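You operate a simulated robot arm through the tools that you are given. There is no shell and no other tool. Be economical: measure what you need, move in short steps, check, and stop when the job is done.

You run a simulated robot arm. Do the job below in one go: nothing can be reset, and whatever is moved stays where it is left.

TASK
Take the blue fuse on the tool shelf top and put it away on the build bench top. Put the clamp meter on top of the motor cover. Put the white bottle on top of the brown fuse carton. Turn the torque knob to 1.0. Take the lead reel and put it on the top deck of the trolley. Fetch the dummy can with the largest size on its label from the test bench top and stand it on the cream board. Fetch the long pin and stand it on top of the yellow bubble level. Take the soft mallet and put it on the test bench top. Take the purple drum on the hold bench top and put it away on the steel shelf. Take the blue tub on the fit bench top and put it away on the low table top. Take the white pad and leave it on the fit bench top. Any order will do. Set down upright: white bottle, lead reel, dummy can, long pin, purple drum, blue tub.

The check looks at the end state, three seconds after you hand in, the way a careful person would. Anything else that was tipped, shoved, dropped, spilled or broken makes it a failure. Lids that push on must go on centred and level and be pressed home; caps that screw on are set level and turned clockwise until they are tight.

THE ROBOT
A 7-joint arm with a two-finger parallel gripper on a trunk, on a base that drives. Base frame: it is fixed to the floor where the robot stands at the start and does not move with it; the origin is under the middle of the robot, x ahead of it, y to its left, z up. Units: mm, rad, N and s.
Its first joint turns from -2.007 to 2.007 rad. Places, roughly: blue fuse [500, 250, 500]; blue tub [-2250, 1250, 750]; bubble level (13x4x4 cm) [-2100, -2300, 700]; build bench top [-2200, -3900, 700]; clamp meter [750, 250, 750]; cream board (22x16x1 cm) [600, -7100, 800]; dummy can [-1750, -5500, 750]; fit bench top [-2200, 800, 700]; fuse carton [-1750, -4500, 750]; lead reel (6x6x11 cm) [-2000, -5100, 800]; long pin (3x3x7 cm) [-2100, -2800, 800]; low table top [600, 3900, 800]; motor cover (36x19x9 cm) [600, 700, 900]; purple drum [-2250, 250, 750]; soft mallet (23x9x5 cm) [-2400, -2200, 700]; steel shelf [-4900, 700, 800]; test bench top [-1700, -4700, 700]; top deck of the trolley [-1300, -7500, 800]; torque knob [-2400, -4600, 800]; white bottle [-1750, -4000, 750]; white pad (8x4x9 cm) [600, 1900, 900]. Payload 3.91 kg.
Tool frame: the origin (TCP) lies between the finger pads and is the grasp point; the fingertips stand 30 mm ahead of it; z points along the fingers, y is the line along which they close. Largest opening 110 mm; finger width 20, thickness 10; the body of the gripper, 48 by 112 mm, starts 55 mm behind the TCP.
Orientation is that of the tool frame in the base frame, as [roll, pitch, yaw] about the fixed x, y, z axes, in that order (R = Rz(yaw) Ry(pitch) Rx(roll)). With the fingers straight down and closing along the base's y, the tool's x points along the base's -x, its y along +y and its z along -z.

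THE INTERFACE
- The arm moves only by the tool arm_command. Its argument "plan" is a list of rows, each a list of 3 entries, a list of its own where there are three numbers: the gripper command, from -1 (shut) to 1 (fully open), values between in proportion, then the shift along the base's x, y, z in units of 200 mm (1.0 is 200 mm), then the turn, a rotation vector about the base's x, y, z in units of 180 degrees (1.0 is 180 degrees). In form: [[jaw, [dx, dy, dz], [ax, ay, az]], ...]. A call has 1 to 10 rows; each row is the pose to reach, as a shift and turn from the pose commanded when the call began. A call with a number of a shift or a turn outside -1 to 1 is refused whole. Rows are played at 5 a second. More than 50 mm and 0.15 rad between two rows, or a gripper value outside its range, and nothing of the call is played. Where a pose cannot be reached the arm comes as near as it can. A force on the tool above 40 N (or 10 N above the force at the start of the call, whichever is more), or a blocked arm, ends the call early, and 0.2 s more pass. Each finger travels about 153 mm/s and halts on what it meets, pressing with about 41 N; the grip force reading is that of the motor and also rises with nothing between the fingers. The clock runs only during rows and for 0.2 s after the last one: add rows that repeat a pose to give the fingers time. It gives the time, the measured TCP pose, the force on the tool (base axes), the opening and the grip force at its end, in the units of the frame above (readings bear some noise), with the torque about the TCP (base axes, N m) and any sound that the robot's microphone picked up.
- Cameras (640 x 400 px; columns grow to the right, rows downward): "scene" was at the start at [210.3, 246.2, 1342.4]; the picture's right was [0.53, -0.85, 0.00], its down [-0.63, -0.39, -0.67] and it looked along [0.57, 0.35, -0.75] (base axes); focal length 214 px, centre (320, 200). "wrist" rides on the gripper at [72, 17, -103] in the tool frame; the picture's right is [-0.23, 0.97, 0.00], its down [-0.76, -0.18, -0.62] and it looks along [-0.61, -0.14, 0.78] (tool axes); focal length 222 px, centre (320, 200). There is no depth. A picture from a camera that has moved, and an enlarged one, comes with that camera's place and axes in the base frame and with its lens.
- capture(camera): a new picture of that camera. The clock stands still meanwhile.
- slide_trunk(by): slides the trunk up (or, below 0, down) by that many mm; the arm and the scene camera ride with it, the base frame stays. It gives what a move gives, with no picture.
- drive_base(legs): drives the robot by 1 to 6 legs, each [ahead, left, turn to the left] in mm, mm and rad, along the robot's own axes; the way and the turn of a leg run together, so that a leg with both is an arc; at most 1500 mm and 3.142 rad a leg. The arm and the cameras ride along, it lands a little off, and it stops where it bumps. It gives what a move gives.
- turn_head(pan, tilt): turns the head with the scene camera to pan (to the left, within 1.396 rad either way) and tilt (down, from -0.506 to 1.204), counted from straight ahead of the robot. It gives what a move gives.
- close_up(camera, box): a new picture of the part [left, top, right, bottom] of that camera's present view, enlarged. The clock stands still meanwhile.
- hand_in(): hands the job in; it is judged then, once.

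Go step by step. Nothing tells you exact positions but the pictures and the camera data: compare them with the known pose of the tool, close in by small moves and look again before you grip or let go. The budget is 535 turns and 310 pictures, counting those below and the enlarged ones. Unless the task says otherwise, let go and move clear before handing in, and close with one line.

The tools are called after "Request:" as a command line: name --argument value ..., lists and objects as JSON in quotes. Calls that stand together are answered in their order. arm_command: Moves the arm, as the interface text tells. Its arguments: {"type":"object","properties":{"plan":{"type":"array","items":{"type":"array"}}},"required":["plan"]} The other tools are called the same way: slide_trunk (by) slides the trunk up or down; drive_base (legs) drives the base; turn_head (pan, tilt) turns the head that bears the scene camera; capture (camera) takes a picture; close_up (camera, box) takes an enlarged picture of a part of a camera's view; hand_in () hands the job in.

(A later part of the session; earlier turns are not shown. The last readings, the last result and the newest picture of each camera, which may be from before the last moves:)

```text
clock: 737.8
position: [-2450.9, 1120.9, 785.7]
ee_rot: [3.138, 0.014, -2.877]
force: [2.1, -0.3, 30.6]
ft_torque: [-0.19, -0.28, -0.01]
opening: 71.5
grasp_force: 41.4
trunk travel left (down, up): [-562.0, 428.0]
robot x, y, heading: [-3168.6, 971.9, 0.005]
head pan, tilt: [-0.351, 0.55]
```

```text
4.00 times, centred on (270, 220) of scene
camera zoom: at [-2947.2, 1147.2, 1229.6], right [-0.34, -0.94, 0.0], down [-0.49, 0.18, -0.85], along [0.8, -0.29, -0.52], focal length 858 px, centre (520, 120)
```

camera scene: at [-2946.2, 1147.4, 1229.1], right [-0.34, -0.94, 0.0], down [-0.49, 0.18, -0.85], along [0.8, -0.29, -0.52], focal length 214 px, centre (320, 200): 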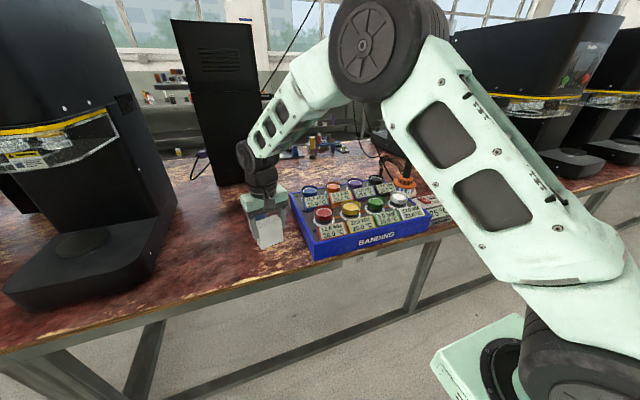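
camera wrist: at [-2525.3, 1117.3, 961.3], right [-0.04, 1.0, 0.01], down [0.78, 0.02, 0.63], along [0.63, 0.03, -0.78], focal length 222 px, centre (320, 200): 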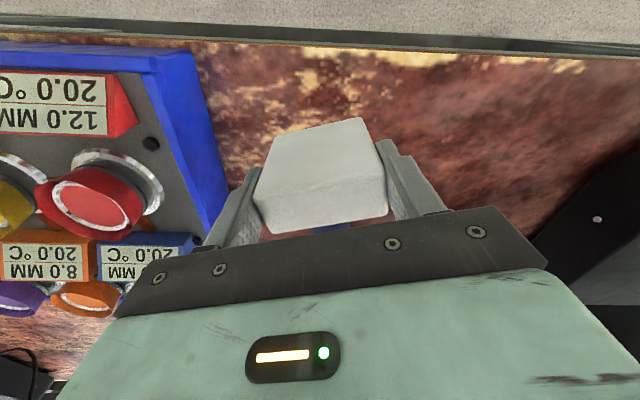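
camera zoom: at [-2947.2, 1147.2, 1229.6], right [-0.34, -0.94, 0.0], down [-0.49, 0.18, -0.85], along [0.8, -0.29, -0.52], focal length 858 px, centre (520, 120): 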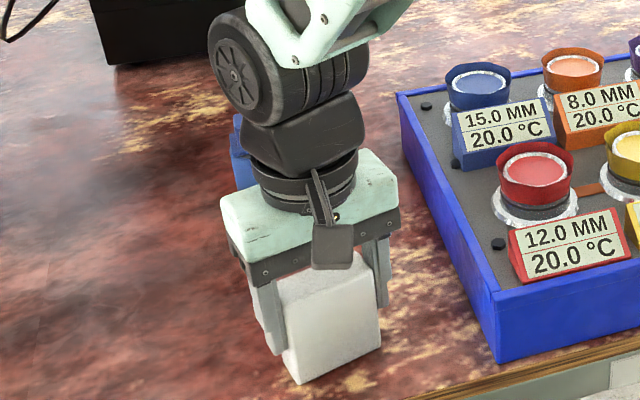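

Request:
arm_command --plan '[[0.5, [0, 0, 0.01], [0, 0, 0]], [0.7, [0, 0, 0.01], [0, 0, 0]], [0.7, [0, 0, 0.02], [0, 0, 0]], [0.7, [0, 0, 0.2], [0, 0, 0]], [0.7, [0, 0, 0.4], [0, 0, 0]], [0.7, [0, 0, 0.6], [0, 0, 0]], [0.7, [0, 0, 0.8], [0, 0, 0]], [0.7, [0, 0, 1.0], [0, 0, 0]]]'

Request:
capture --camera "wrist"

Request:
close_up --camera "scene" --box '[200, 150, 320, 270]'

```text
clock: 739.6
position: [-2450.9, 1118.8, 980.3]
ee_rot: [3.137, 0.009, -2.876]
force: [-0.4, 0.1, -0.4]
ft_torque: [0.01, 0.02, -0.01]
opening: 93.6
grasp_force: 0.0
trunk travel left (down, up): [-562.0, 428.0]
robot x, y, heading: [-3175.8, 974.3, 0.005]
head pan, tilt: [-0.351, 0.55]
```

```text
85 pictures are left
camera wrist: at [-2525.3, 1116.8, 1084.8], right [-0.04, 1.0, 0.01], down [0.78, 0.02, 0.63], along [0.63, 0.03, -0.78], focal length 222 px, centre (320, 200)
```

wrist: 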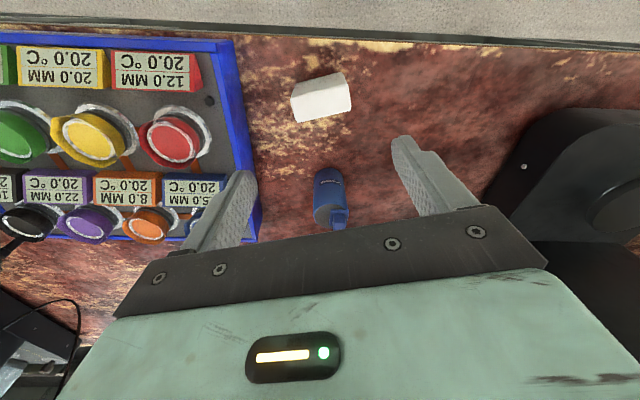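

```text
3.33 times, centred on (260, 210) of scene
camera zoom: at [-2946.0, 1147.5, 1229.0], right [-0.34, -0.94, 0.0], down [-0.49, 0.18, -0.85], along [0.8, -0.29, -0.52], focal length 715 px, centre (520, 167)
```

zoom: 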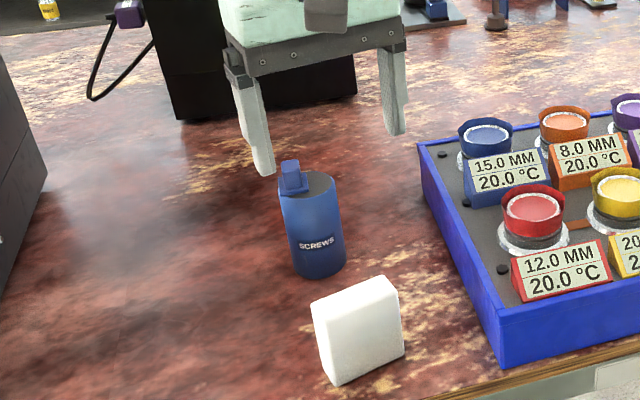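

Request:
arm_command --plan '[[0.7, [0.2, 0.03, 0], [0, 0, -0.04]], [0.7, [0.4, 0.06, 0], [0, 0, -0.083]], [0.7, [0.6, 0.1, -0.1], [0, 0, -0.083]], [0.7, [0.785, 0.125, -0.25], [0, 0, -0.083]], [0.7, [0.785, 0.125, -0.35], [0, 0, -0.083]], [0.7, [0.785, 0.125, -0.35], [0, 0, -0.083]]]'

Request:
capture --camera "wrist"

Request:
close_up --camera "scene" --box '[200, 120, 320, 240]'

```text
clock: 741.0
position: [-2300.9, 1142.5, 910.3]
ee_rot: [3.139, 0.007, -3.136]
force: [0.5, -0.5, 0.0]
ft_torque: [0.0, 0.02, 0.01]
opening: 93.5
grasp_force: 0.1
out of reach, approached as far as the arm can: row 4, 5, 6
trunk travel left (down, up): [-562.0, 428.0]
robot x, y, heading: [-3171.1, 975.4, 0.007]
head pan, tilt: [-0.351, 0.55]
```

```text
83 pictures are left
camera wrist: at [-2373.2, 1158.2, 1013.3], right [0.22, 0.97, 0.01], down [0.76, -0.18, 0.63], along [0.61, -0.14, -0.78], focal length 222 px, centre (320, 200)
```

wrist: 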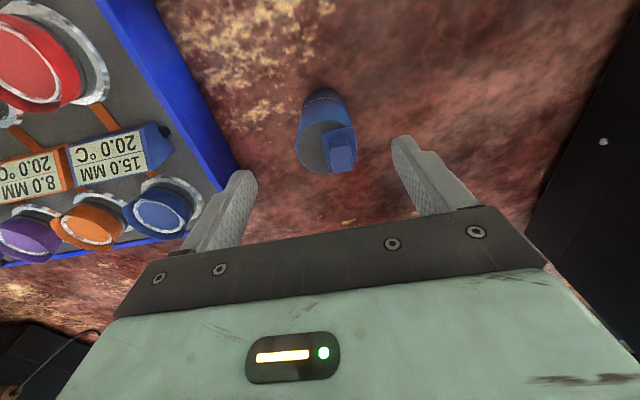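

```text
3.33 times, centred on (260, 180) of scene
camera zoom: at [-2946.3, 1147.4, 1229.1], right [-0.34, -0.94, 0.0], down [-0.49, 0.18, -0.85], along [0.8, -0.29, -0.52], focal length 715 px, centre (520, 267)
```

zoom: 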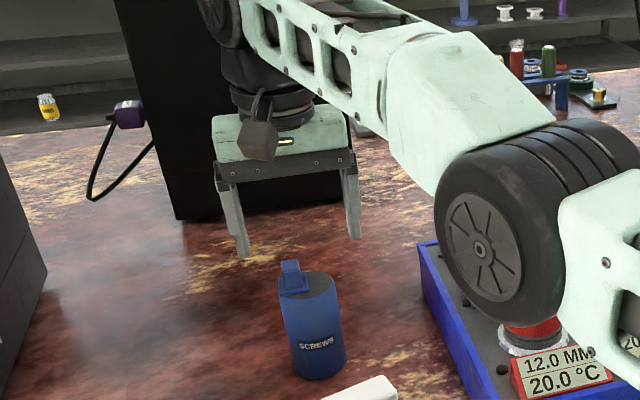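

Request:
arm_command --plan '[[0.6, [-0.2, 0, 0.05], [0, 0, 0]], [0.6, [-0.4, 0, 0.05], [0, 0, 0]], [0.6, [-0.6, 0, 0.05], [0, 0, 0]], [0.6, [-0.8, 0, 0.05], [0, 0, 0]]]'

Request:
drive_base --legs '[[176, 0, 0]]'

Request:
capture --camera "wrist"

```text
clock: 742.0
position: [-2344.7, 1205.7, 950.4]
ee_rot: [3.139, 0.007, -3.138]
force: [0.3, -0.1, -0.2]
ft_torque: [0.07, 0.02, 0.01]
opening: 88.4
grasp_force: 0.0
out of reach, approached as far as the arm can: row 1, 2, 3, 4
trunk travel left (down, up): [-562.0, 428.0]
robot x, y, heading: [-3169.4, 975.2, 0.001]
head pan, tilt: [-0.351, 0.55]
```

```text
clock: 743.4
position: [-2169.7, 1208.5, 950.3]
ee_rot: [3.138, 0.007, -3.136]
force: [1.1, 0.3, -1.1]
ft_torque: [-0.02, 0.01, -0.02]
opening: 88.1
grasp_force: 0.0
trunk travel left (down, up): [-562.0, 428.0]
robot x, y, heading: [-3000.1, 972.2, 0.003]
head pan, tilt: [-0.351, 0.55]
```

```text
81 pictures are left
camera wrist: at [-2242.8, 1223.9, 1053.1], right [0.22, 0.98, 0.0], down [0.76, -0.17, 0.63], along [0.61, -0.14, -0.78], focal length 222 px, centre (320, 200)
```

wrist: 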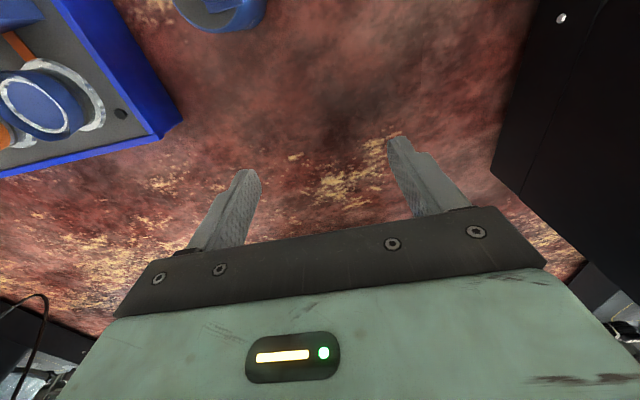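

Request:
arm_command --plan '[[0.6, [-0.14, -0.09, 0], [0, 0, 0]], [0.6, [-0.28, -0.18, 0], [0, 0, 0]], [0.6, [-0.42, -0.27, 0], [0, 0, 0]], [0.6, [-0.575, -0.34, 0], [0, 0, 0]], [0.6, [-0.575, -0.34, 0], [0, 0, 0]]]'

Request:
capture --camera "scene"

```text
clock: 744.8
position: [-2239.6, 1167.6, 1012.0]
ee_rot: [3.053, 0.16, -3.138]
force: [0.0, 0.5, 1.1]
ft_torque: [0.01, 0.01, -0.04]
opening: 88.1
grasp_force: 0.1
out of reach, approached as far as the arm can: row 1, 2, 3
trunk travel left (down, up): [-562.0, 428.0]
robot x, y, heading: [-2998.1, 969.9, 0.006]
head pan, tilt: [-0.351, 0.55]
stopped in row 5: the arm was blocked; the commanded pose is now the measured one
```

```text
80 pictures are left
camera scene: at [-2772.3, 1148.6, 1229.4], right [-0.34, -0.94, 0.0], down [-0.49, 0.18, -0.85], along [0.8, -0.29, -0.52], focal length 214 px, centre (320, 200)
```

scene: 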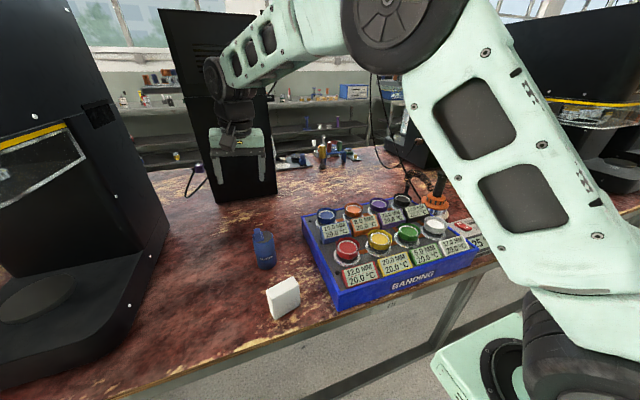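

Request:
drive_base --legs '[[-250, 0, 0], [0, 180, 0]]'

Request:
arm_command --plan '[[0.6, [-0.15, -0.2, 0.05], [0.014, 0.025, 0]], [0.6, [-0.3, -0.4, 0.05], [0.028, 0.051, 0]], [0.6, [-0.45, -0.6, 0.05], [0.028, 0.051, 0]], [0.6, [-0.6, -0.75, 0.05], [0.028, 0.051, 0]]]'

Request:
capture --camera "scene"

```text
clock: 747.8
position: [-2488.2, 1344.9, 1009.1]
ee_rot: [3.055, 0.154, -3.139]
force: [0.3, 1.1, 0.9]
ft_torque: [0.0, 0.0, 0.01]
opening: 88.0
grasp_force: 0.1
trunk travel left (down, up): [-562.0, 428.0]
robot x, y, heading: [-3241.7, 1148.8, 0.007]
head pan, tilt: [-0.351, 0.55]
```

```text
refused: row 1 steps farther than a row can; nothing moved
```

```text
79 pictures are left
camera scene: at [-3019.7, 1325.8, 1229.1], right [-0.34, -0.94, 0.0], down [-0.49, 0.18, -0.85], along [0.8, -0.29, -0.52], focal length 214 px, centre (320, 200)
```

scene: 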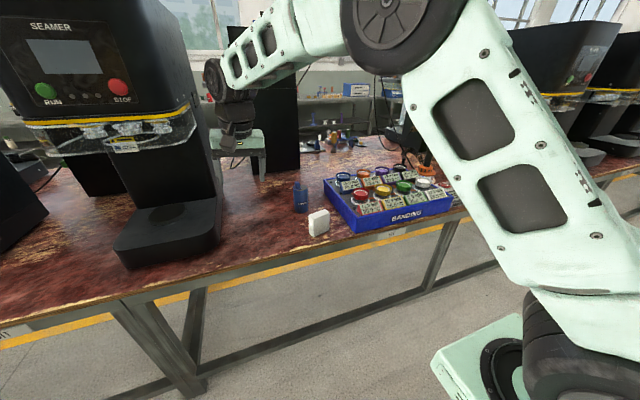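

Request:
arm_command --plan '[[0.6, [-0.1, -0.18, 0.02], [0.012, 0.022, 0]], [0.6, [-0.2, -0.36, 0.04], [0.02, 0.04, 0]], [0.6, [-0.3, -0.54, 0.05], [0.028, 0.051, 0]], [0.6, [-0.4, -0.72, 0.05], [0.028, 0.051, 0]], [0.6, [-0.5, -0.9, 0.05], [0.028, 0.051, 0]], [0.6, [-0.5, -0.9, 0.05], [0.028, 0.051, 0]]]'

Request:
capture --camera "wrist"

```text
clock: 749.1
position: [-2591.4, 1164.0, 1018.6]
ee_rot: [2.966, -0.006, 3.14]
force: [0.1, 0.1, -0.1]
ft_torque: [0.0, 0.01, -0.01]
opening: 88.2
grasp_force: 0.1
trunk travel left (down, up): [-562.0, 428.0]
robot x, y, heading: [-3246.3, 1151.0, 0.006]
head pan, tilt: [-0.351, 0.55]
```

```text
78 pictures are left
camera wrist: at [-2660.1, 1162.1, 1123.6], right [0.23, 0.96, 0.17], down [0.76, -0.29, 0.58], along [0.6, 0.0, -0.8], focal length 222 px, centre (320, 200)
```

wrist: 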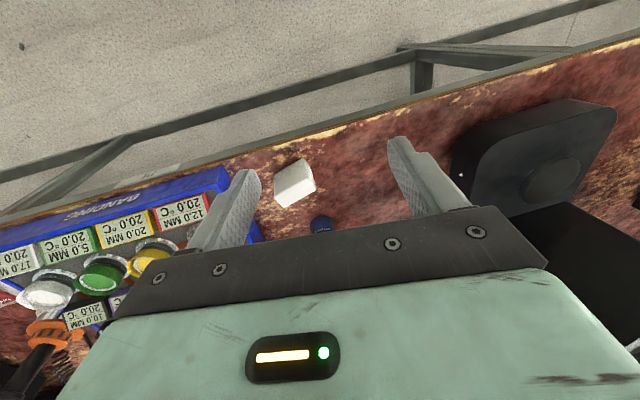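

Request:
arm_command --plan '[[0.6, [0, -0.05, 0], [-0.028, 0, 0]], [0.6, [0, -0.115, 0], [-0.056, 0, 0]], [0.6, [0, -0.115, 0], [-0.056, 0, 0]]]'

Request:
drive_base --legs '[[300, 0, 0]]'

Request:
capture --camera "wrist"

```text
clock: 750.0
position: [-2589.4, 1140.5, 1019.7]
ee_rot: [-3.14, -0.005, 3.14]
force: [0.2, -0.4, 0.0]
ft_torque: [0.01, -0.01, 0.03]
opening: 88.1
grasp_force: 0.1
trunk travel left (down, up): [-562.0, 428.0]
robot x, y, heading: [-3246.5, 1152.9, 0.008]
head pan, tilt: [-0.351, 0.55]
```

```text
clock: 752.0
position: [-2287.7, 1145.1, 1019.2]
ee_rot: [-3.141, -0.004, 3.141]
force: [0.0, 0.2, 0.1]
ft_torque: [0.03, -0.02, 0.01]
opening: 87.9
grasp_force: 0.1
trunk travel left (down, up): [-562.0, 428.0]
robot x, y, heading: [-2942.7, 1155.3, 0.006]
head pan, tilt: [-0.351, 0.55]
```

```text
77 pictures are left
camera wrist: at [-2358.8, 1161.1, 1122.5], right [0.23, 0.97, 0.0], down [0.76, -0.18, 0.62], along [0.6, -0.14, -0.79], focal length 222 px, centre (320, 200)
```

wrist: 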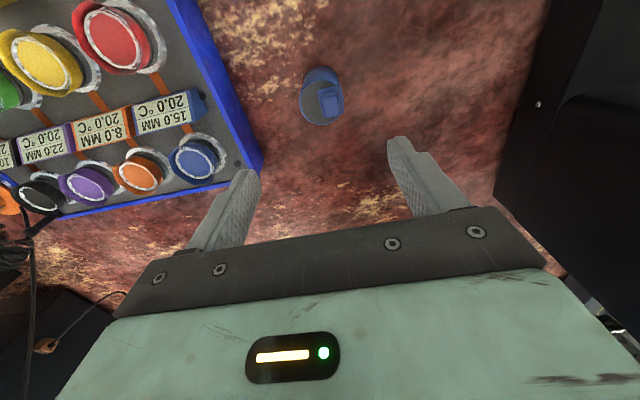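

Request:
arm_command --plan '[[0.5, [0.015, 0.005, -0.2], [0, 0, 0]], [0.5, [0.015, 0.005, -0.4], [0, 0, 0]], [0.5, [0.015, 0.005, -0.6], [0, 0, 0]], [0.5, [0.015, 0.005, -0.75], [0, 0, 0]], [0.5, [0.015, 0.005, -0.75], [0, 0, 0]]]'

Request:
capture --camera "wrist"

```text
clock: 753.2
position: [-2285.1, 1144.2, 868.6]
ee_rot: [-3.138, -0.005, 3.14]
force: [0.0, -0.1, 0.2]
ft_torque: [-0.02, -0.02, 0.0]
opening: 82.3
grasp_force: 0.0
trunk travel left (down, up): [-562.0, 428.0]
robot x, y, heading: [-2945.7, 1152.9, 0.006]
head pan, tilt: [-0.351, 0.55]
```

```text
76 pictures are left
camera wrist: at [-2355.6, 1161.8, 971.8], right [0.23, 0.97, 0.0], down [0.76, -0.18, 0.62], along [0.6, -0.14, -0.79], focal length 222 px, centre (320, 200)
```

wrist: 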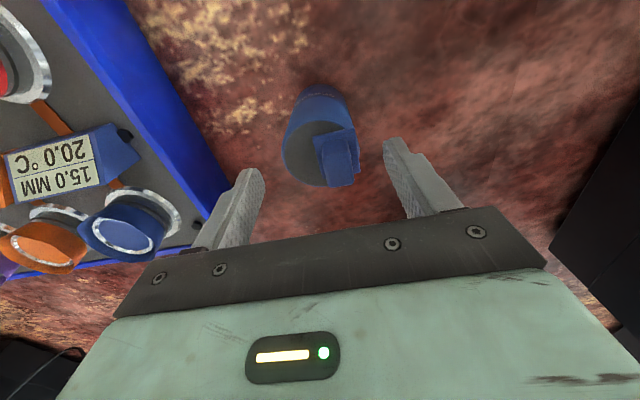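

Request:
arm_command --plan '[[0.5, [0.01, -0.01, -0.15], [0, 0, 0]], [0.5, [0.01, -0.01, -0.25], [0, 0, 0]], [0.5, [0.01, -0.01, -0.25], [0, 0, 0]]]'

Request:
capture --camera "wrist"

```text
clock: 754.0
position: [-2283.0, 1144.3, 819.0]
ee_rot: [-3.141, -0.005, 3.141]
force: [0.7, 0.0, 0.2]
ft_torque: [0.02, 0.02, -0.02]
opening: 82.4
grasp_force: 0.0
trunk travel left (down, up): [-562.0, 428.0]
robot x, y, heading: [-2947.8, 1150.4, 0.01]
head pan, tilt: [-0.351, 0.55]
```

```text
75 pictures are left
camera wrist: at [-2354.1, 1160.5, 922.2], right [0.23, 0.97, 0.0], down [0.76, -0.18, 0.62], along [0.6, -0.14, -0.79], focal length 222 px, centre (320, 200)
```

wrist: 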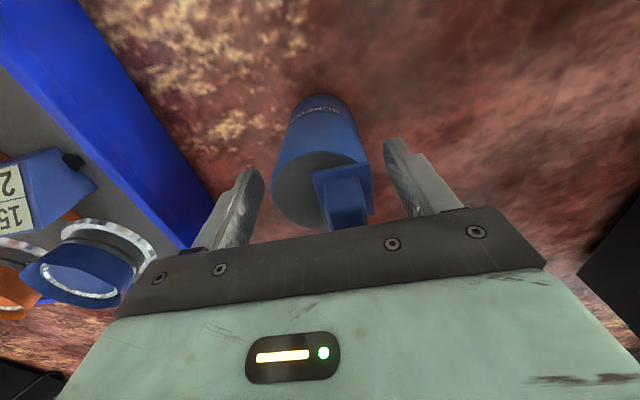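

Request:
arm_command --plan '[[0.4, [0, 0, -0.03], [0, 0, 0]], [0.2, [0, 0, -0.03], [0, 0, 0]], [0, [0, 0, -0.03], [0, 0, 0]], [-0.2, [0, 0, -0.03], [0, 0, 0]], [-0.4, [0, 0, -0.03], [0, 0, 0]], [-0.4, [0, 0, -0.03], [0, 0, 0]]]'

Request:
arm_command --plan '[[-0.4, [0, 0, 0.2], [0, 0, 0]], [-0.4, [0, 0, 0.4], [0, 0, 0]], [-0.4, [0, 0, 0.6], [0, 0, 0]], [-0.4, [0, 0, 0.8], [0, 0, 0]], [-0.4, [0, 0, 1.0], [0, 0, 0]]]'

Request:
capture --camera "wrist"

```text
clock: 755.4
position: [-2282.7, 1142.8, 812.2]
ee_rot: [-3.141, -0.004, 3.139]
force: [0.0, 1.1, -0.9]
ft_torque: [0.06, 0.0, 0.02]
opening: 56.9
grasp_force: 40.8
trunk travel left (down, up): [-562.0, 428.0]
robot x, y, heading: [-2942.0, 1156.6, 0.009]
head pan, tilt: [-0.351, 0.55]
```

```text
clock: 756.6
position: [-2282.5, 1143.6, 1013.4]
ee_rot: [-3.139, -0.007, 3.14]
force: [0.3, -0.5, -1.6]
ft_torque: [0.02, 0.03, 0.02]
opening: 57.2
grasp_force: 41.1
trunk travel left (down, up): [-562.0, 428.0]
robot x, y, heading: [-2945.7, 1150.3, 0.005]
head pan, tilt: [-0.351, 0.55]
```

```text
74 pictures are left
camera wrist: at [-2353.7, 1160.8, 1116.9], right [0.23, 0.97, 0.0], down [0.77, -0.18, 0.62], along [0.6, -0.14, -0.79], focal length 222 px, centre (320, 200)
```

wrist: 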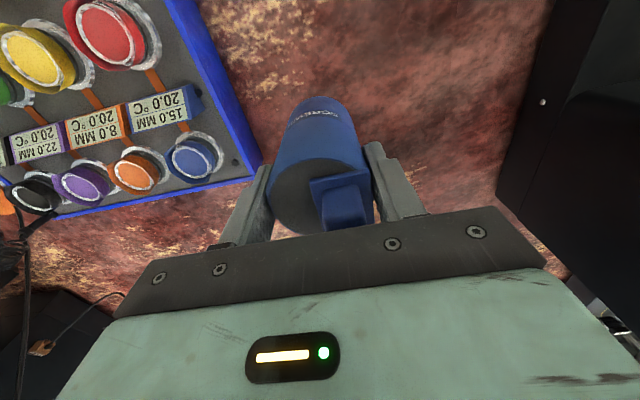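

Tub held. Carrying it via the north end to the low table.

Request:
drive_base --legs '[[-400, 0, 0], [0, 1500, 0], [0, 1500, 0], [0, 1500, 0], [0, 1500, 0], [0, 230, 0]]'

Request:
drive_base --legs '[[1400, 0, 0], [1380, 0, 0]]'

Request:
turn_head --pan -0.6 --tilt 0.35

Request:
capture --camera "scene"

```text
clock: 788.5
position: [-2816.5, 7370.5, 1013.4]
ee_rot: [-3.14, -0.005, -3.125]
force: [0.2, 0.2, -1.2]
ft_torque: [0.0, -0.01, 0.03]
opening: 56.9
grasp_force: 41.0
trunk travel left (down, up): [-562.0, 428.0]
robot x, y, heading: [-3477.1, 7361.8, 0.032]
head pan, tilt: [-0.351, 0.55]
```

```text
clock: 802.0
position: [-34.1, 7500.9, 1013.4]
ee_rot: [-3.141, -0.007, -3.095]
force: [0.8, 0.1, -1.6]
ft_torque: [-0.01, -0.03, -0.01]
opening: 56.7
grasp_force: 40.9
trunk travel left (down, up): [-562.0, 428.0]
robot x, y, heading: [-698.3, 7472.9, 0.057]
head pan, tilt: [-0.351, 0.55]
```

```text
clock: 802.8
position: [-34.2, 7498.9, 1013.5]
ee_rot: [3.141, -0.005, -3.095]
force: [0.0, -0.2, -1.0]
ft_torque: [0.03, 0.04, -0.03]
opening: 57.2
grasp_force: 41.4
trunk travel left (down, up): [-562.0, 428.0]
robot x, y, heading: [-698.6, 7473.6, 0.055]
head pan, tilt: [-0.6, 0.351]
```

```text
73 pictures are left
camera scene: at [-486.1, 7640.1, 1247.3], right [-0.52, -0.86, 0.0], down [-0.29, 0.18, -0.94], along [0.8, -0.48, -0.34], focal length 214 px, centre (320, 200)
```

scene: 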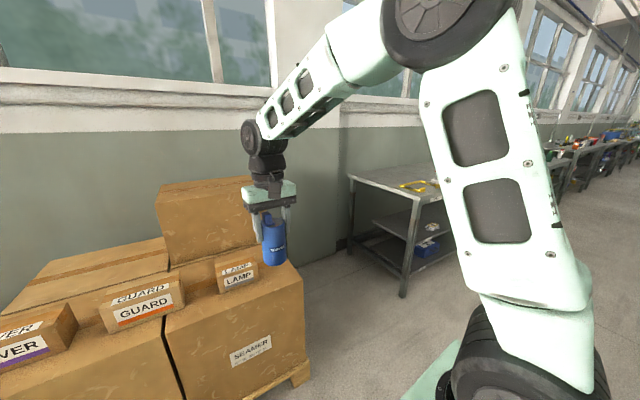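

Request:
drive_base --legs '[[0, 0, -0.057], [0, -1500, 0], [0, -1500, 0]]'

Request:
turn_head --pan -0.5 --tilt 0.5

Request:
capture --camera "scene"

```text
clock: 817.7
position: [12.3, 4457.8, 1013.2]
ee_rot: [3.14, -0.005, -3.126]
force: [0.2, 0.0, -1.4]
ft_torque: [-0.05, 0.02, -0.01]
opening: 56.9
grasp_force: 41.1
trunk travel left (down, up): [-562.0, 428.0]
robot x, y, heading: [-651.8, 4456.5, 0.032]
head pan, tilt: [-0.6, 0.351]
```

```text
clock: 818.4
position: [10.6, 4458.0, 1013.3]
ee_rot: [-3.14, -0.005, -3.126]
force: [0.7, 0.1, -1.7]
ft_torque: [-0.03, 0.0, -0.01]
opening: 56.9
grasp_force: 41.1
trunk travel left (down, up): [-562.0, 428.0]
robot x, y, heading: [-649.5, 4454.3, 0.027]
head pan, tilt: [-0.499, 0.499]
```

```text
72 pictures are left
camera scene: at [-432.6, 4620.3, 1233.7], right [-0.46, -0.89, 0.0], down [-0.43, 0.22, -0.88], along [0.78, -0.4, -0.48], focal length 214 px, centre (320, 200)
```

scene: 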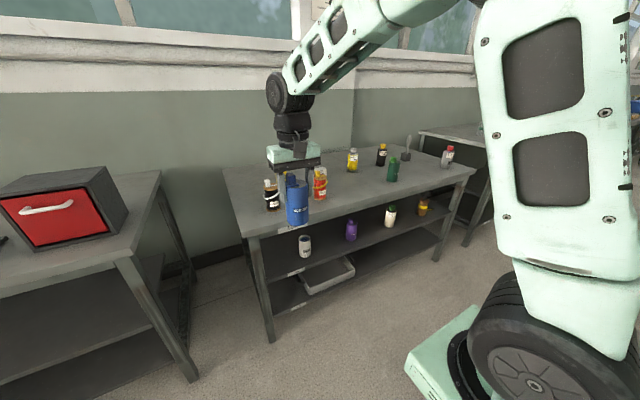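

Request:
drive_base --legs '[[0, -480, -0.027]]'

Request:
turn_head --pan 0.2 --tilt 0.6

Request:
capture --camera "scene"

Request:
close_up --camera "scene" --box '[160, 150, 480, 330]'

```text
clock: 821.3
position: [17.1, 3960.6, 1013.0]
ee_rot: [3.14, -0.006, 3.131]
force: [0.2, 0.4, -2.8]
ft_torque: [-0.02, -0.01, 0.0]
opening: 56.9
grasp_force: 40.8
trunk travel left (down, up): [-562.0, 428.0]
robot x, y, heading: [-648.3, 3975.0, -0.004]
head pan, tilt: [-0.499, 0.499]
```

```text
clock: 822.4
position: [15.9, 3960.3, 1013.6]
ee_rot: [3.141, -0.004, 3.128]
force: [-0.3, 1.8, -1.5]
ft_torque: [-0.03, -0.01, -0.01]
opening: 57.1
grasp_force: 41.1
trunk travel left (down, up): [-562.0, 428.0]
robot x, y, heading: [-650.3, 3977.0, -0.005]
head pan, tilt: [0.201, 0.6]
```

```text
71 pictures are left
camera scene: at [-415.5, 4197.1, 1224.6], right [0.2, -0.98, 0.0], down [-0.55, -0.11, -0.83], along [0.81, 0.16, -0.56], focal length 214 px, centre (320, 200)
```

scene: 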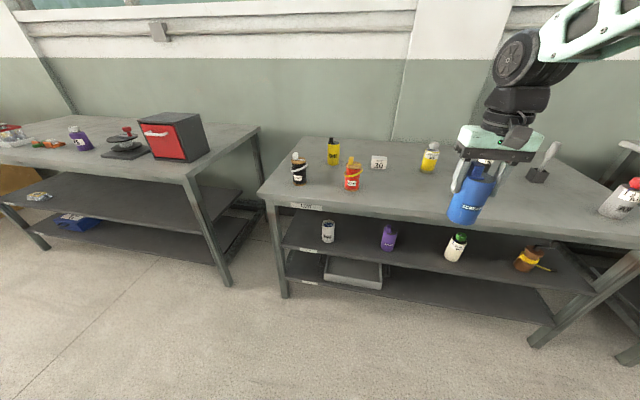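

```text
2.00 times, centred on (320, 240) of scene
camera zoom: at [-415.5, 4197.1, 1224.6], right [0.2, -0.98, 0.0], down [-0.55, -0.11, -0.83], along [0.81, 0.16, -0.56], focal length 429 px, centre (320, 120)
```

zoom: 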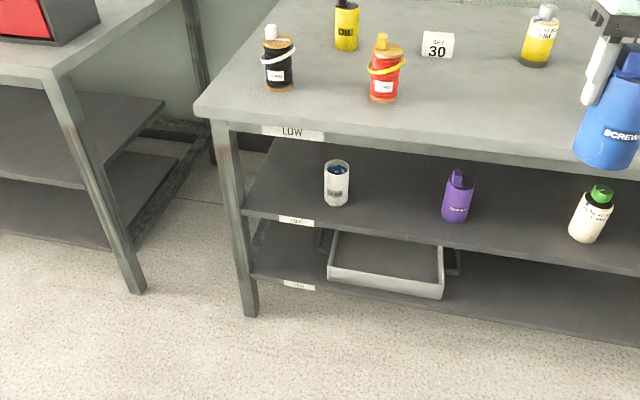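

Request:
drive_base --legs '[[0, 45, 0], [354, 0, 0]]'

Request:
slide_trunk --by -110

Request:
turn_head --pan -0.1 --tilt 0.6

Request:
capture --camera "scene"

```text
clock: 825.1
position: [375.2, 4003.5, 1012.5]
ee_rot: [3.141, -0.004, 3.128]
force: [0.0, 0.0, -1.1]
ft_torque: [-0.03, 0.02, -0.03]
opening: 57.0
grasp_force: 41.1
trunk travel left (down, up): [-562.0, 428.0]
robot x, y, heading: [-289.3, 4019.3, -0.004]
head pan, tilt: [0.201, 0.6]
```

```text
clock: 826.6
position: [374.3, 4003.3, 903.3]
ee_rot: [-3.142, -0.006, 3.127]
force: [0.7, -0.4, -1.9]
ft_torque: [-0.03, 0.01, 0.01]
opening: 56.9
grasp_force: 41.7
trunk travel left (down, up): [-452.0, 538.0]
robot x, y, heading: [-287.9, 4019.0, -0.002]
head pan, tilt: [0.201, 0.6]
```

```text
clock: 827.4
position: [374.1, 4003.4, 902.9]
ee_rot: [-3.14, -0.006, 3.129]
force: [-0.1, 0.2, -0.9]
ft_torque: [0.0, 0.0, 0.01]
opening: 57.1
grasp_force: 41.8
trunk travel left (down, up): [-452.0, 538.0]
robot x, y, heading: [-288.7, 4020.2, -0.002]
head pan, tilt: [-0.099, 0.6]
```

```text
69 pictures are left
camera scene: at [-56.6, 4214.4, 1114.6], right [-0.1, -0.99, 0.0], down [-0.56, 0.06, -0.83], along [0.82, -0.08, -0.57], focal length 214 px, centre (320, 200)
```

scene: 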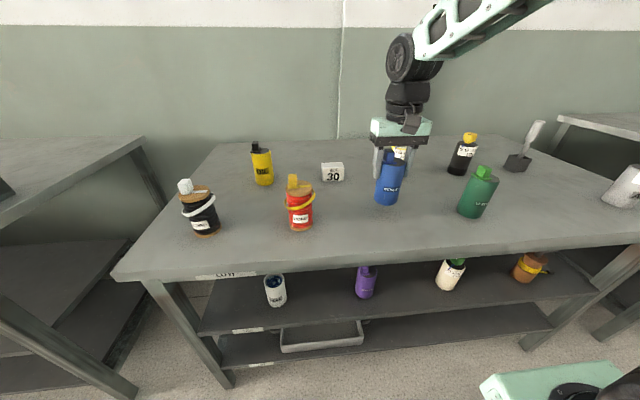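

Request:
arm_command --plan '[[-0.4, [0, 0, -0.1], [0, 0, 0]], [-0.4, [0, 0, -0.2], [0, 0, 0]], [-0.4, [0, 0, -0.2], [0, 0, 0]]]'

Request:
arm_command --plan '[[-0.4, [0, 0, -0.03], [0, 0, 0]], [-0.4, [0, 0, -0.03], [0, 0, 0]]]'

Request:
close_up --camera "scene" --box '[340, 110, 460, 240]'

```text
clock: 828.2
position: [374.4, 4002.7, 863.7]
ee_rot: [-3.141, -0.004, 3.128]
force: [-2.6, -0.4, 13.3]
ft_torque: [0.14, 0.39, 0.11]
opening: 56.7
grasp_force: 40.6
trunk travel left (down, up): [-452.0, 538.0]
robot x, y, heading: [-290.3, 4020.1, -0.006]
head pan, tilt: [-0.099, 0.6]
```

```text
clock: 828.8
position: [374.9, 4003.0, 857.6]
ee_rot: [-3.141, 0.0, 3.126]
force: [0.2, -2.4, 28.9]
ft_torque: [-0.6, -0.35, 0.02]
opening: 57.2
grasp_force: 40.7
trunk travel left (down, up): [-452.0, 538.0]
robot x, y, heading: [-286.7, 4020.4, -0.003]
head pan, tilt: [-0.099, 0.6]
```

```text
3.08 times, centred on (400, 175) of scene
camera zoom: at [-57.5, 4214.3, 1115.0], right [-0.1, -0.99, 0.0], down [-0.56, 0.06, -0.83], along [0.82, -0.09, -0.56], focal length 660 px, centre (74, 277)
```

zoom: 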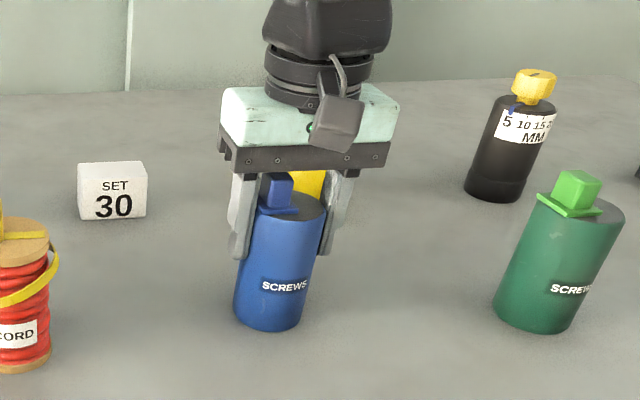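

Request:
arm_command --plan '[[0.2, [0, 0, 0.01], [0, 0, 0]], [0.4, [0, 0, 0.01], [0, 0, 0]], [0.5, [0, 0, 0.01], [0, 0, 0]], [0.5, [0, 0, 0.2], [0, 0, 0]], [0.5, [0, 0, 0.4], [0, 0, 0]], [0.5, [0, 0, 0.6], [0, 0, 0]], [0.5, [0, 0, 0.8], [0, 0, 0]]]'

Request:
drive_base --legs '[[-380, 0, 0]]'

Request:
close_up --camera "scene" --box '[280, 110, 480, 260]'

```text
clock: 830.4
position: [372.6, 4001.6, 1018.1]
ee_rot: [-3.141, -0.005, 3.127]
force: [0.2, -0.8, 0.0]
ft_torque: [-0.01, 0.0, -0.05]
opening: 82.7
grasp_force: 0.0
trunk travel left (down, up): [-452.0, 538.0]
robot x, y, heading: [-288.5, 4017.0, -0.005]
head pan, tilt: [-0.099, 0.6]
```

```text
clock: 832.8
position: [-5.0, 4005.1, 1018.0]
ee_rot: [3.141, -0.005, 3.127]
force: [-0.1, 0.1, 0.4]
ft_torque: [-0.01, -0.02, 0.02]
opening: 82.7
grasp_force: 0.1
trunk travel left (down, up): [-452.0, 538.0]
robot x, y, heading: [-669.6, 4016.6, -0.01]
head pan, tilt: [-0.099, 0.6]
```

```text
2.67 times, centred on (380, 185) of scene
camera zoom: at [-434.8, 4215.8, 1114.6], right [-0.1, -0.99, 0.0], down [-0.56, 0.06, -0.83], along [0.82, -0.08, -0.56], focal length 572 px, centre (160, 240)
```

zoom: 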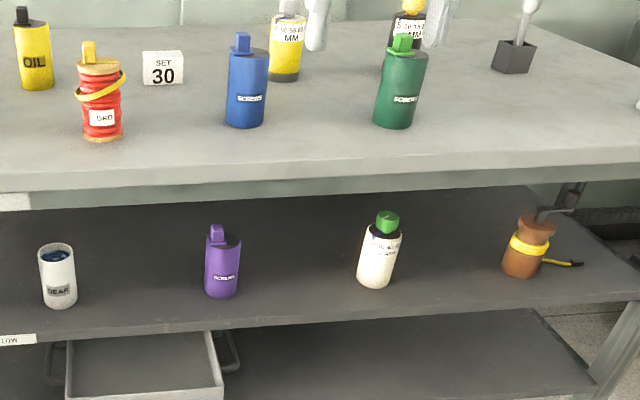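

Tub placed. Last item: the purple drum; going back round the north end.

Request:
drive_base --legs '[[0, 1500, 0.01], [0, 1500, 0], [0, 370, 0], [-1400, 0, 0], [-1320, 0, 0]]'

Request:
drive_base --legs '[[0, -1500, 0], [0, -1500, 0], [0, -1500, 0], [0, -1500, 0], [0, -900, 0]]'

Request:
turn_head --pan -0.2 --tilt 0.5

Request:
capture --camera "scene"

```text
clock: 861.9
position: [-2753.7, 7314.6, 1019.2]
ee_rot: [3.141, -0.006, -3.118]
force: [-0.4, 0.2, -0.3]
ft_torque: [-0.03, -0.04, -0.01]
opening: 82.5
grasp_force: 0.0
trunk travel left (down, up): [-452.0, 538.0]
robot x, y, heading: [-3416.7, 7305.4, 0.035]
head pan, tilt: [-0.099, 0.6]
```

```text
clock: 894.6
position: [-2595.1, 448.7, 1019.2]
ee_rot: [-3.141, -0.006, -3.129]
force: [0.0, 0.9, -0.6]
ft_torque: [0.01, -0.01, 0.0]
opening: 82.4
grasp_force: 0.2
trunk travel left (down, up): [-452.0, 538.0]
robot x, y, heading: [-3256.4, 446.7, 0.023]
head pan, tilt: [-0.099, 0.6]
```

```text
clock: 895.3
position: [-2594.1, 448.7, 1018.4]
ee_rot: [3.141, -0.004, -3.129]
force: [0.0, 0.6, 0.0]
ft_torque: [-0.02, 0.01, -0.02]
opening: 82.5
grasp_force: 0.0
trunk travel left (down, up): [-452.0, 538.0]
robot x, y, heading: [-3260.4, 445.6, 0.024]
head pan, tilt: [-0.201, 0.499]
```

```text
66 pictures are left
camera scene: at [-3029.5, 638.9, 1123.7], right [-0.18, -0.98, 0.0], down [-0.47, 0.08, -0.88], along [0.86, -0.16, -0.48], focal length 214 px, centre (320, 200)
```

scene: 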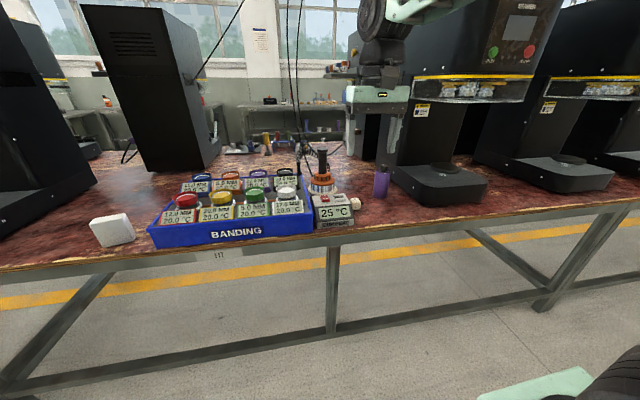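

Request:
close_up --camera "scene" --box '[300, 130, 460, 240]'

Request:
turn_head --pan -0.6 --tilt 0.5

Request:
capture --camera "scene"

```text
3.64 times, centred on (380, 185) of scene
camera zoom: at [-3029.5, 638.9, 1123.7], right [-0.18, -0.98, 0.0], down [-0.47, 0.08, -0.88], along [0.86, -0.16, -0.48], focal length 780 px, centre (102, 254)
```

zoom: 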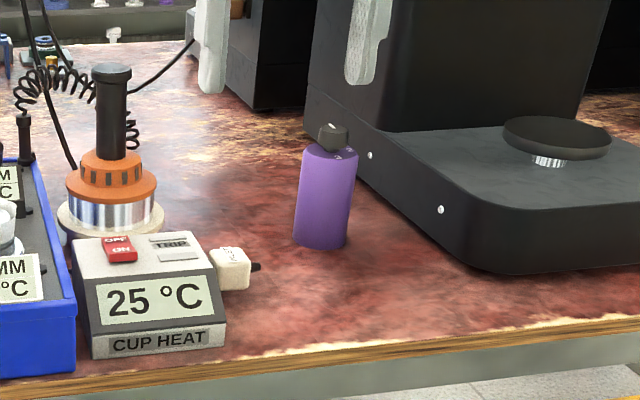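

```text
clock: 896.1
position: [-2594.4, 449.3, 1019.4]
ee_rot: [-3.14, -0.006, -3.13]
force: [1.0, -0.5, -0.3]
ft_torque: [0.0, -0.01, 0.02]
opening: 82.6
grasp_force: 0.0
trunk travel left (down, up): [-452.0, 538.0]
robot x, y, heading: [-3258.6, 445.8, 0.021]
head pan, tilt: [-0.6, 0.499]
```

```text
64 pictures are left
camera scene: at [-3042.8, 605.4, 1123.7], right [-0.55, -0.84, 0.0], down [-0.4, 0.26, -0.88], along [0.74, -0.48, -0.48], focal length 214 px, centre (320, 200)
```

scene: 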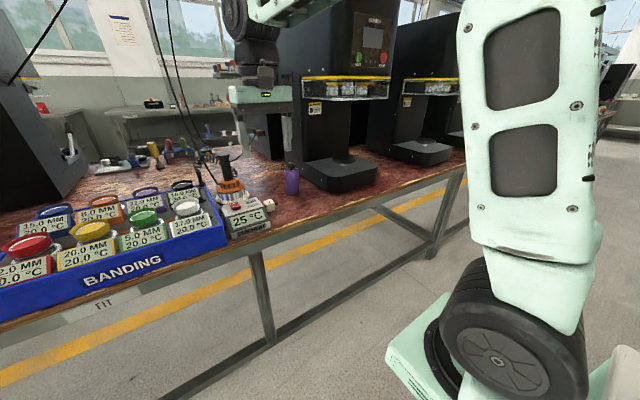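

The drum is at about (−2314, 262). Before gripping I'll look at the steel shelf to choose the grip angle.

Request:
drive_base --legs '[[0, 0, 1.571]]'

Request:
turn_head --pan 1.2 --tilt 0.2

Request:
capture --camera "scene"

```text
clock: 900.4
position: [-3256.2, 1109.8, 1018.5]
ee_rot: [-3.141, -0.005, -1.562]
force: [0.0, -0.3, 0.3]
ft_torque: [-0.01, 0.04, 0.0]
opening: 82.4
grasp_force: 0.0
trunk travel left (down, up): [-452.0, 538.0]
robot x, y, heading: [-3254.5, 445.7, 1.586]
head pan, tilt: [-0.6, 0.499]
```

```text
clock: 902.1
position: [-3256.7, 1109.4, 1017.7]
ee_rot: [3.141, -0.005, -1.562]
force: [0.7, -0.3, -0.4]
ft_torque: [0.0, 0.02, -0.01]
opening: 82.6
grasp_force: 0.2
trunk travel left (down, up): [-452.0, 538.0]
robot x, y, heading: [-3256.8, 446.5, 1.588]
head pan, tilt: [1.201, 0.201]
```

```text
63 pictures are left
camera scene: at [-3551.7, 617.1, 1151.4], right [0.34, 0.94, 0.0], down [0.19, -0.07, -0.98], along [-0.92, 0.34, -0.2], focal length 214 px, centre (320, 200)
```

scene: 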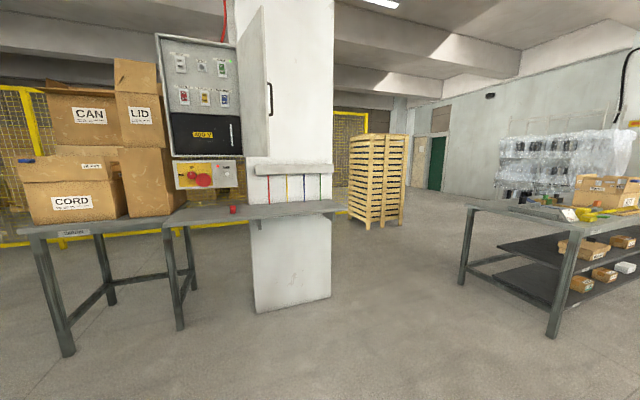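

Request:
drive_base --legs '[[0, 0, -1.588]]'

Request:
arm_command --plan '[[0.5, [0, 0, 0], [0, -0.042, 0]], [0.5, [0, 0, 0], [0, -0.084, 0]], [0.5, [0, 0, 0], [0, -0.126, 0]], [0.5, [0, 0, 0], [0, -0.168, 0]], [0.5, [0, 0, 0], [0, -0.21, 0]], [0.5, [0, 0, 0], [0, -0.25, 0]]]'

Request:
drive_base --legs '[[0, -187, 0], [180, 0, 0]]'

Request:
capture --camera "wrist"

```text
clock: 906.4
position: [-2595.5, 427.8, 1018.0]
ee_rot: [-3.141, -0.006, 3.119]
force: [-0.5, -0.4, -0.4]
ft_torque: [0.01, 0.0, -0.04]
opening: 82.5
grasp_force: 0.2
trunk travel left (down, up): [-452.0, 538.0]
robot x, y, heading: [-3259.4, 448.5, -0.014]
head pan, tilt: [1.201, 0.201]
```

```text
clock: 907.8
position: [-2596.4, 427.4, 1018.2]
ee_rot: [3.123, 0.781, 3.115]
force: [0.5, -0.2, -0.9]
ft_torque: [0.01, 0.01, 0.01]
opening: 82.6
grasp_force: 0.1
trunk travel left (down, up): [-452.0, 538.0]
robot x, y, heading: [-3258.7, 446.1, -0.012]
head pan, tilt: [1.201, 0.201]
```

```text
clock: 910.5
position: [-2416.1, 237.3, 1018.6]
ee_rot: [3.122, 0.779, 3.112]
force: [-0.4, -0.4, -0.4]
ft_torque: [-0.02, 0.01, 0.01]
opening: 82.4
grasp_force: 0.1
trunk travel left (down, up): [-452.0, 538.0]
robot x, y, heading: [-3080.2, 260.1, -0.014]
head pan, tilt: [1.201, 0.201]
```

```text
62 pictures are left
camera wrist: at [-2539.7, 255.8, 1040.8], right [0.18, 0.97, 0.17], down [0.1, -0.19, 0.98], along [0.98, -0.16, -0.13], focal length 222 px, centre (320, 200)
```

wrist: 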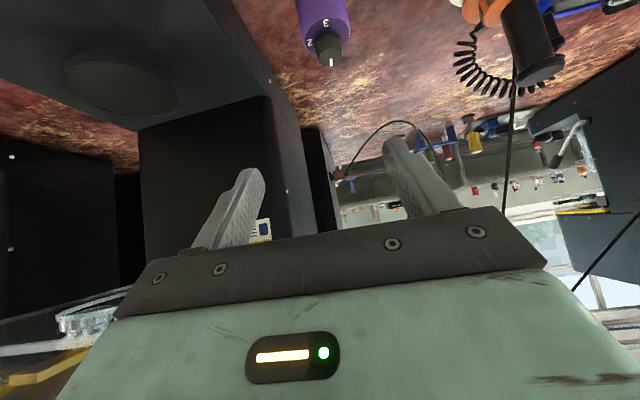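

Request:
arm_command --plan '[[0.4, [0.15, 0.05, -0.15], [0, 0, 0]], [0.4, [0.3, 0.08, -0.3], [0, 0, 0]], [0.4, [0.45, 0.1, -0.45], [0, 0, 0]], [0.4, [0.45, 0.1, -0.6], [0, 0, 0]], [0.4, [0.45, 0.1, -0.6], [0, 0, 0]]]'

Request:
capture --camera "wrist"

```text
clock: 911.7
position: [-2327.4, 257.4, 897.5]
ee_rot: [3.122, 0.781, 3.112]
force: [0.2, -0.1, -0.1]
ft_torque: [0.0, -0.01, 0.01]
opening: 77.1
grasp_force: 0.0
trunk travel left (down, up): [-452.0, 538.0]
robot x, y, heading: [-3076.6, 256.9, -0.015]
head pan, tilt: [1.201, 0.201]
```

```text
61 pictures are left
camera wrist: at [-2449.6, 275.5, 919.8], right [0.18, 0.97, 0.17], down [0.1, -0.19, 0.98], along [0.98, -0.16, -0.13], focal length 222 px, centre (320, 200)
```

wrist: 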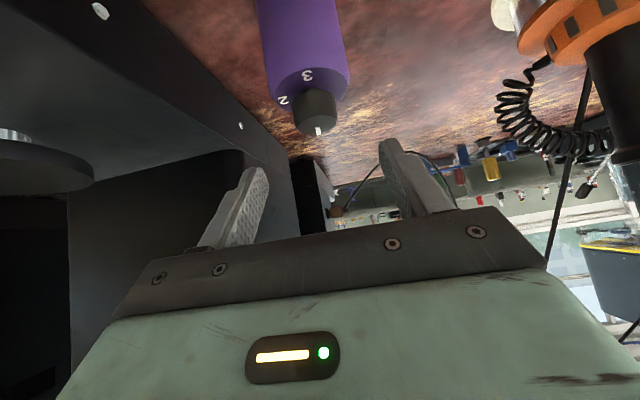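

Request:
arm_command --plan '[[0.4, [0, 0.02, -0.2], [0, 0, 0]], [0.4, [0.01, 0.02, -0.4], [0, 0, 0]], [0.4, [0.01, 0.02, -0.55], [0, 0, 0]], [0.4, [0.01, 0.02, -0.55], [0, 0, 0]]]'

Request:
capture --camera "wrist"

```text
clock: 912.7
position: [-2324.0, 263.0, 787.8]
ee_rot: [3.121, 0.781, 3.11]
force: [0.2, 0.5, 0.9]
ft_torque: [-0.01, 0.0, -0.01]
opening: 77.2
grasp_force: 0.0
trunk travel left (down, up): [-452.0, 538.0]
robot x, y, heading: [-3078.2, 257.2, -0.017]
head pan, tilt: [1.201, 0.201]
```

```text
60 pictures are left
camera wrist: at [-2448.2, 280.7, 810.2], right [0.18, 0.97, 0.17], down [0.1, -0.19, 0.98], along [0.98, -0.16, -0.13], focal length 222 px, centre (320, 200)
```

wrist: 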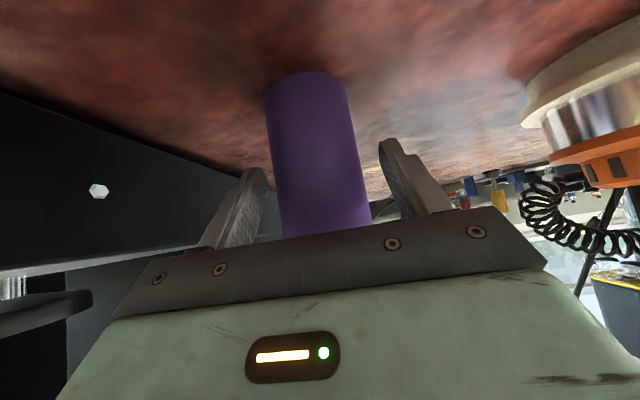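

Request:
arm_command --plan '[[0.2, [0, 0, 0], [0, 0, 0]], [0, [0, 0, 0], [0, 0, 0]], [-0.2, [0, 0, 0], [0, 0, 0]], [-0.5, [0, 0, 0], [0, 0, 0]], [-0.5, [0, 0, 0], [0, 0, 0]]]'

Request:
arm_command --plan '[[-0.5, [0, 0, 0.2], [0, 0, 0]], [-0.5, [0, 0, 0.4], [0, 0, 0]], [-0.5, [0, 0, 0.6], [0, 0, 0]], [-0.5, [0, 0, 0.8], [0, 0, 0]], [-0.5, [0, 0, 1.0], [0, 0, 0]]]'

Request:
drive_base --legs '[[-300, 0, 0], [0, 300, 0], [0, 0, 1.571], [0, 0, 1.571]]'

Request:
turn_head --pan 0.0 --tilt 0.3

Request:
capture --camera "scene"

Request:
capture --camera "wrist"

```text
clock: 913.9
position: [-2325.8, 262.4, 786.8]
ee_rot: [3.123, 0.78, 3.114]
force: [0.1, 0.1, -0.3]
ft_torque: [-0.07, -0.03, 0.0]
opening: 57.0
grasp_force: 41.1
trunk travel left (down, up): [-452.0, 538.0]
robot x, y, heading: [-3079.4, 254.2, -0.012]
head pan, tilt: [1.201, 0.201]
```

```text
clock: 915.1
position: [-2325.5, 259.9, 986.9]
ee_rot: [3.123, 0.78, 3.111]
force: [1.8, 0.3, -2.4]
ft_torque: [0.01, 0.01, 0.03]
opening: 56.7
grasp_force: 41.3
trunk travel left (down, up): [-452.0, 538.0]
robot x, y, heading: [-3080.1, 258.0, -0.015]
head pan, tilt: [1.201, 0.201]
```

```text
clock: 926.4
position: [-4124.3, 574.4, 988.1]
ee_rot: [3.121, 0.779, -0.051]
force: [0.4, -0.8, -1.6]
ft_torque: [0.0, -0.02, 0.03]
opening: 56.7
grasp_force: 40.8
trunk travel left (down, up): [-452.0, 538.0]
robot x, y, heading: [-3366.5, 561.4, 3.108]
head pan, tilt: [1.201, 0.201]
```

```text
clock: 927.8
position: [-4124.3, 574.1, 986.8]
ee_rot: [3.123, 0.78, -0.049]
force: [0.3, 0.2, -1.6]
ft_torque: [-0.04, -0.05, 0.01]
opening: 56.8
grasp_force: 41.4
trunk travel left (down, up): [-452.0, 538.0]
robot x, y, heading: [-3372.1, 559.1, 3.112]
head pan, tilt: [0.0, 0.3]
```

```text
59 pictures are left
camera scene: at [-3610.8, 364.0, 1142.1], right [0.03, 1.0, 0.0], down [0.3, -0.01, -0.96], along [-0.95, 0.03, -0.3], focal length 214 px, centre (320, 200)
```

scene: 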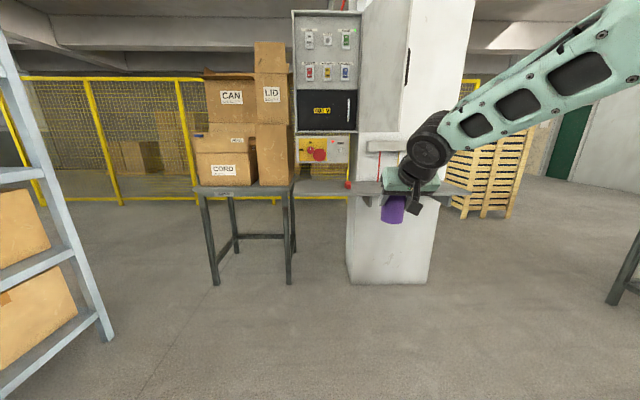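

```text
58 pictures are left
camera wrist: at [-4000.3, 552.4, 1010.2], right [-0.2, -0.97, 0.17], down [-0.1, 0.19, 0.98], along [-0.98, 0.17, -0.13], focal length 222 px, centre (320, 200)
```

wrist: 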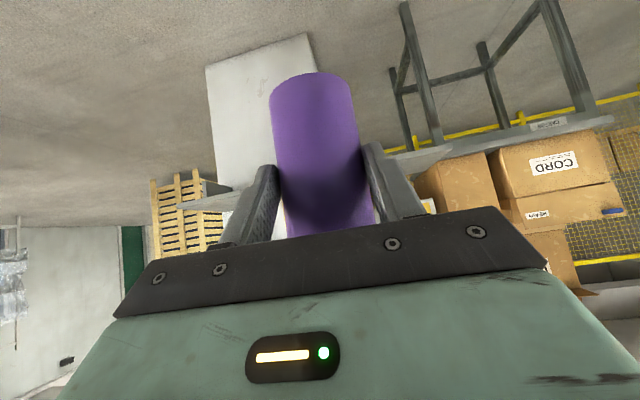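

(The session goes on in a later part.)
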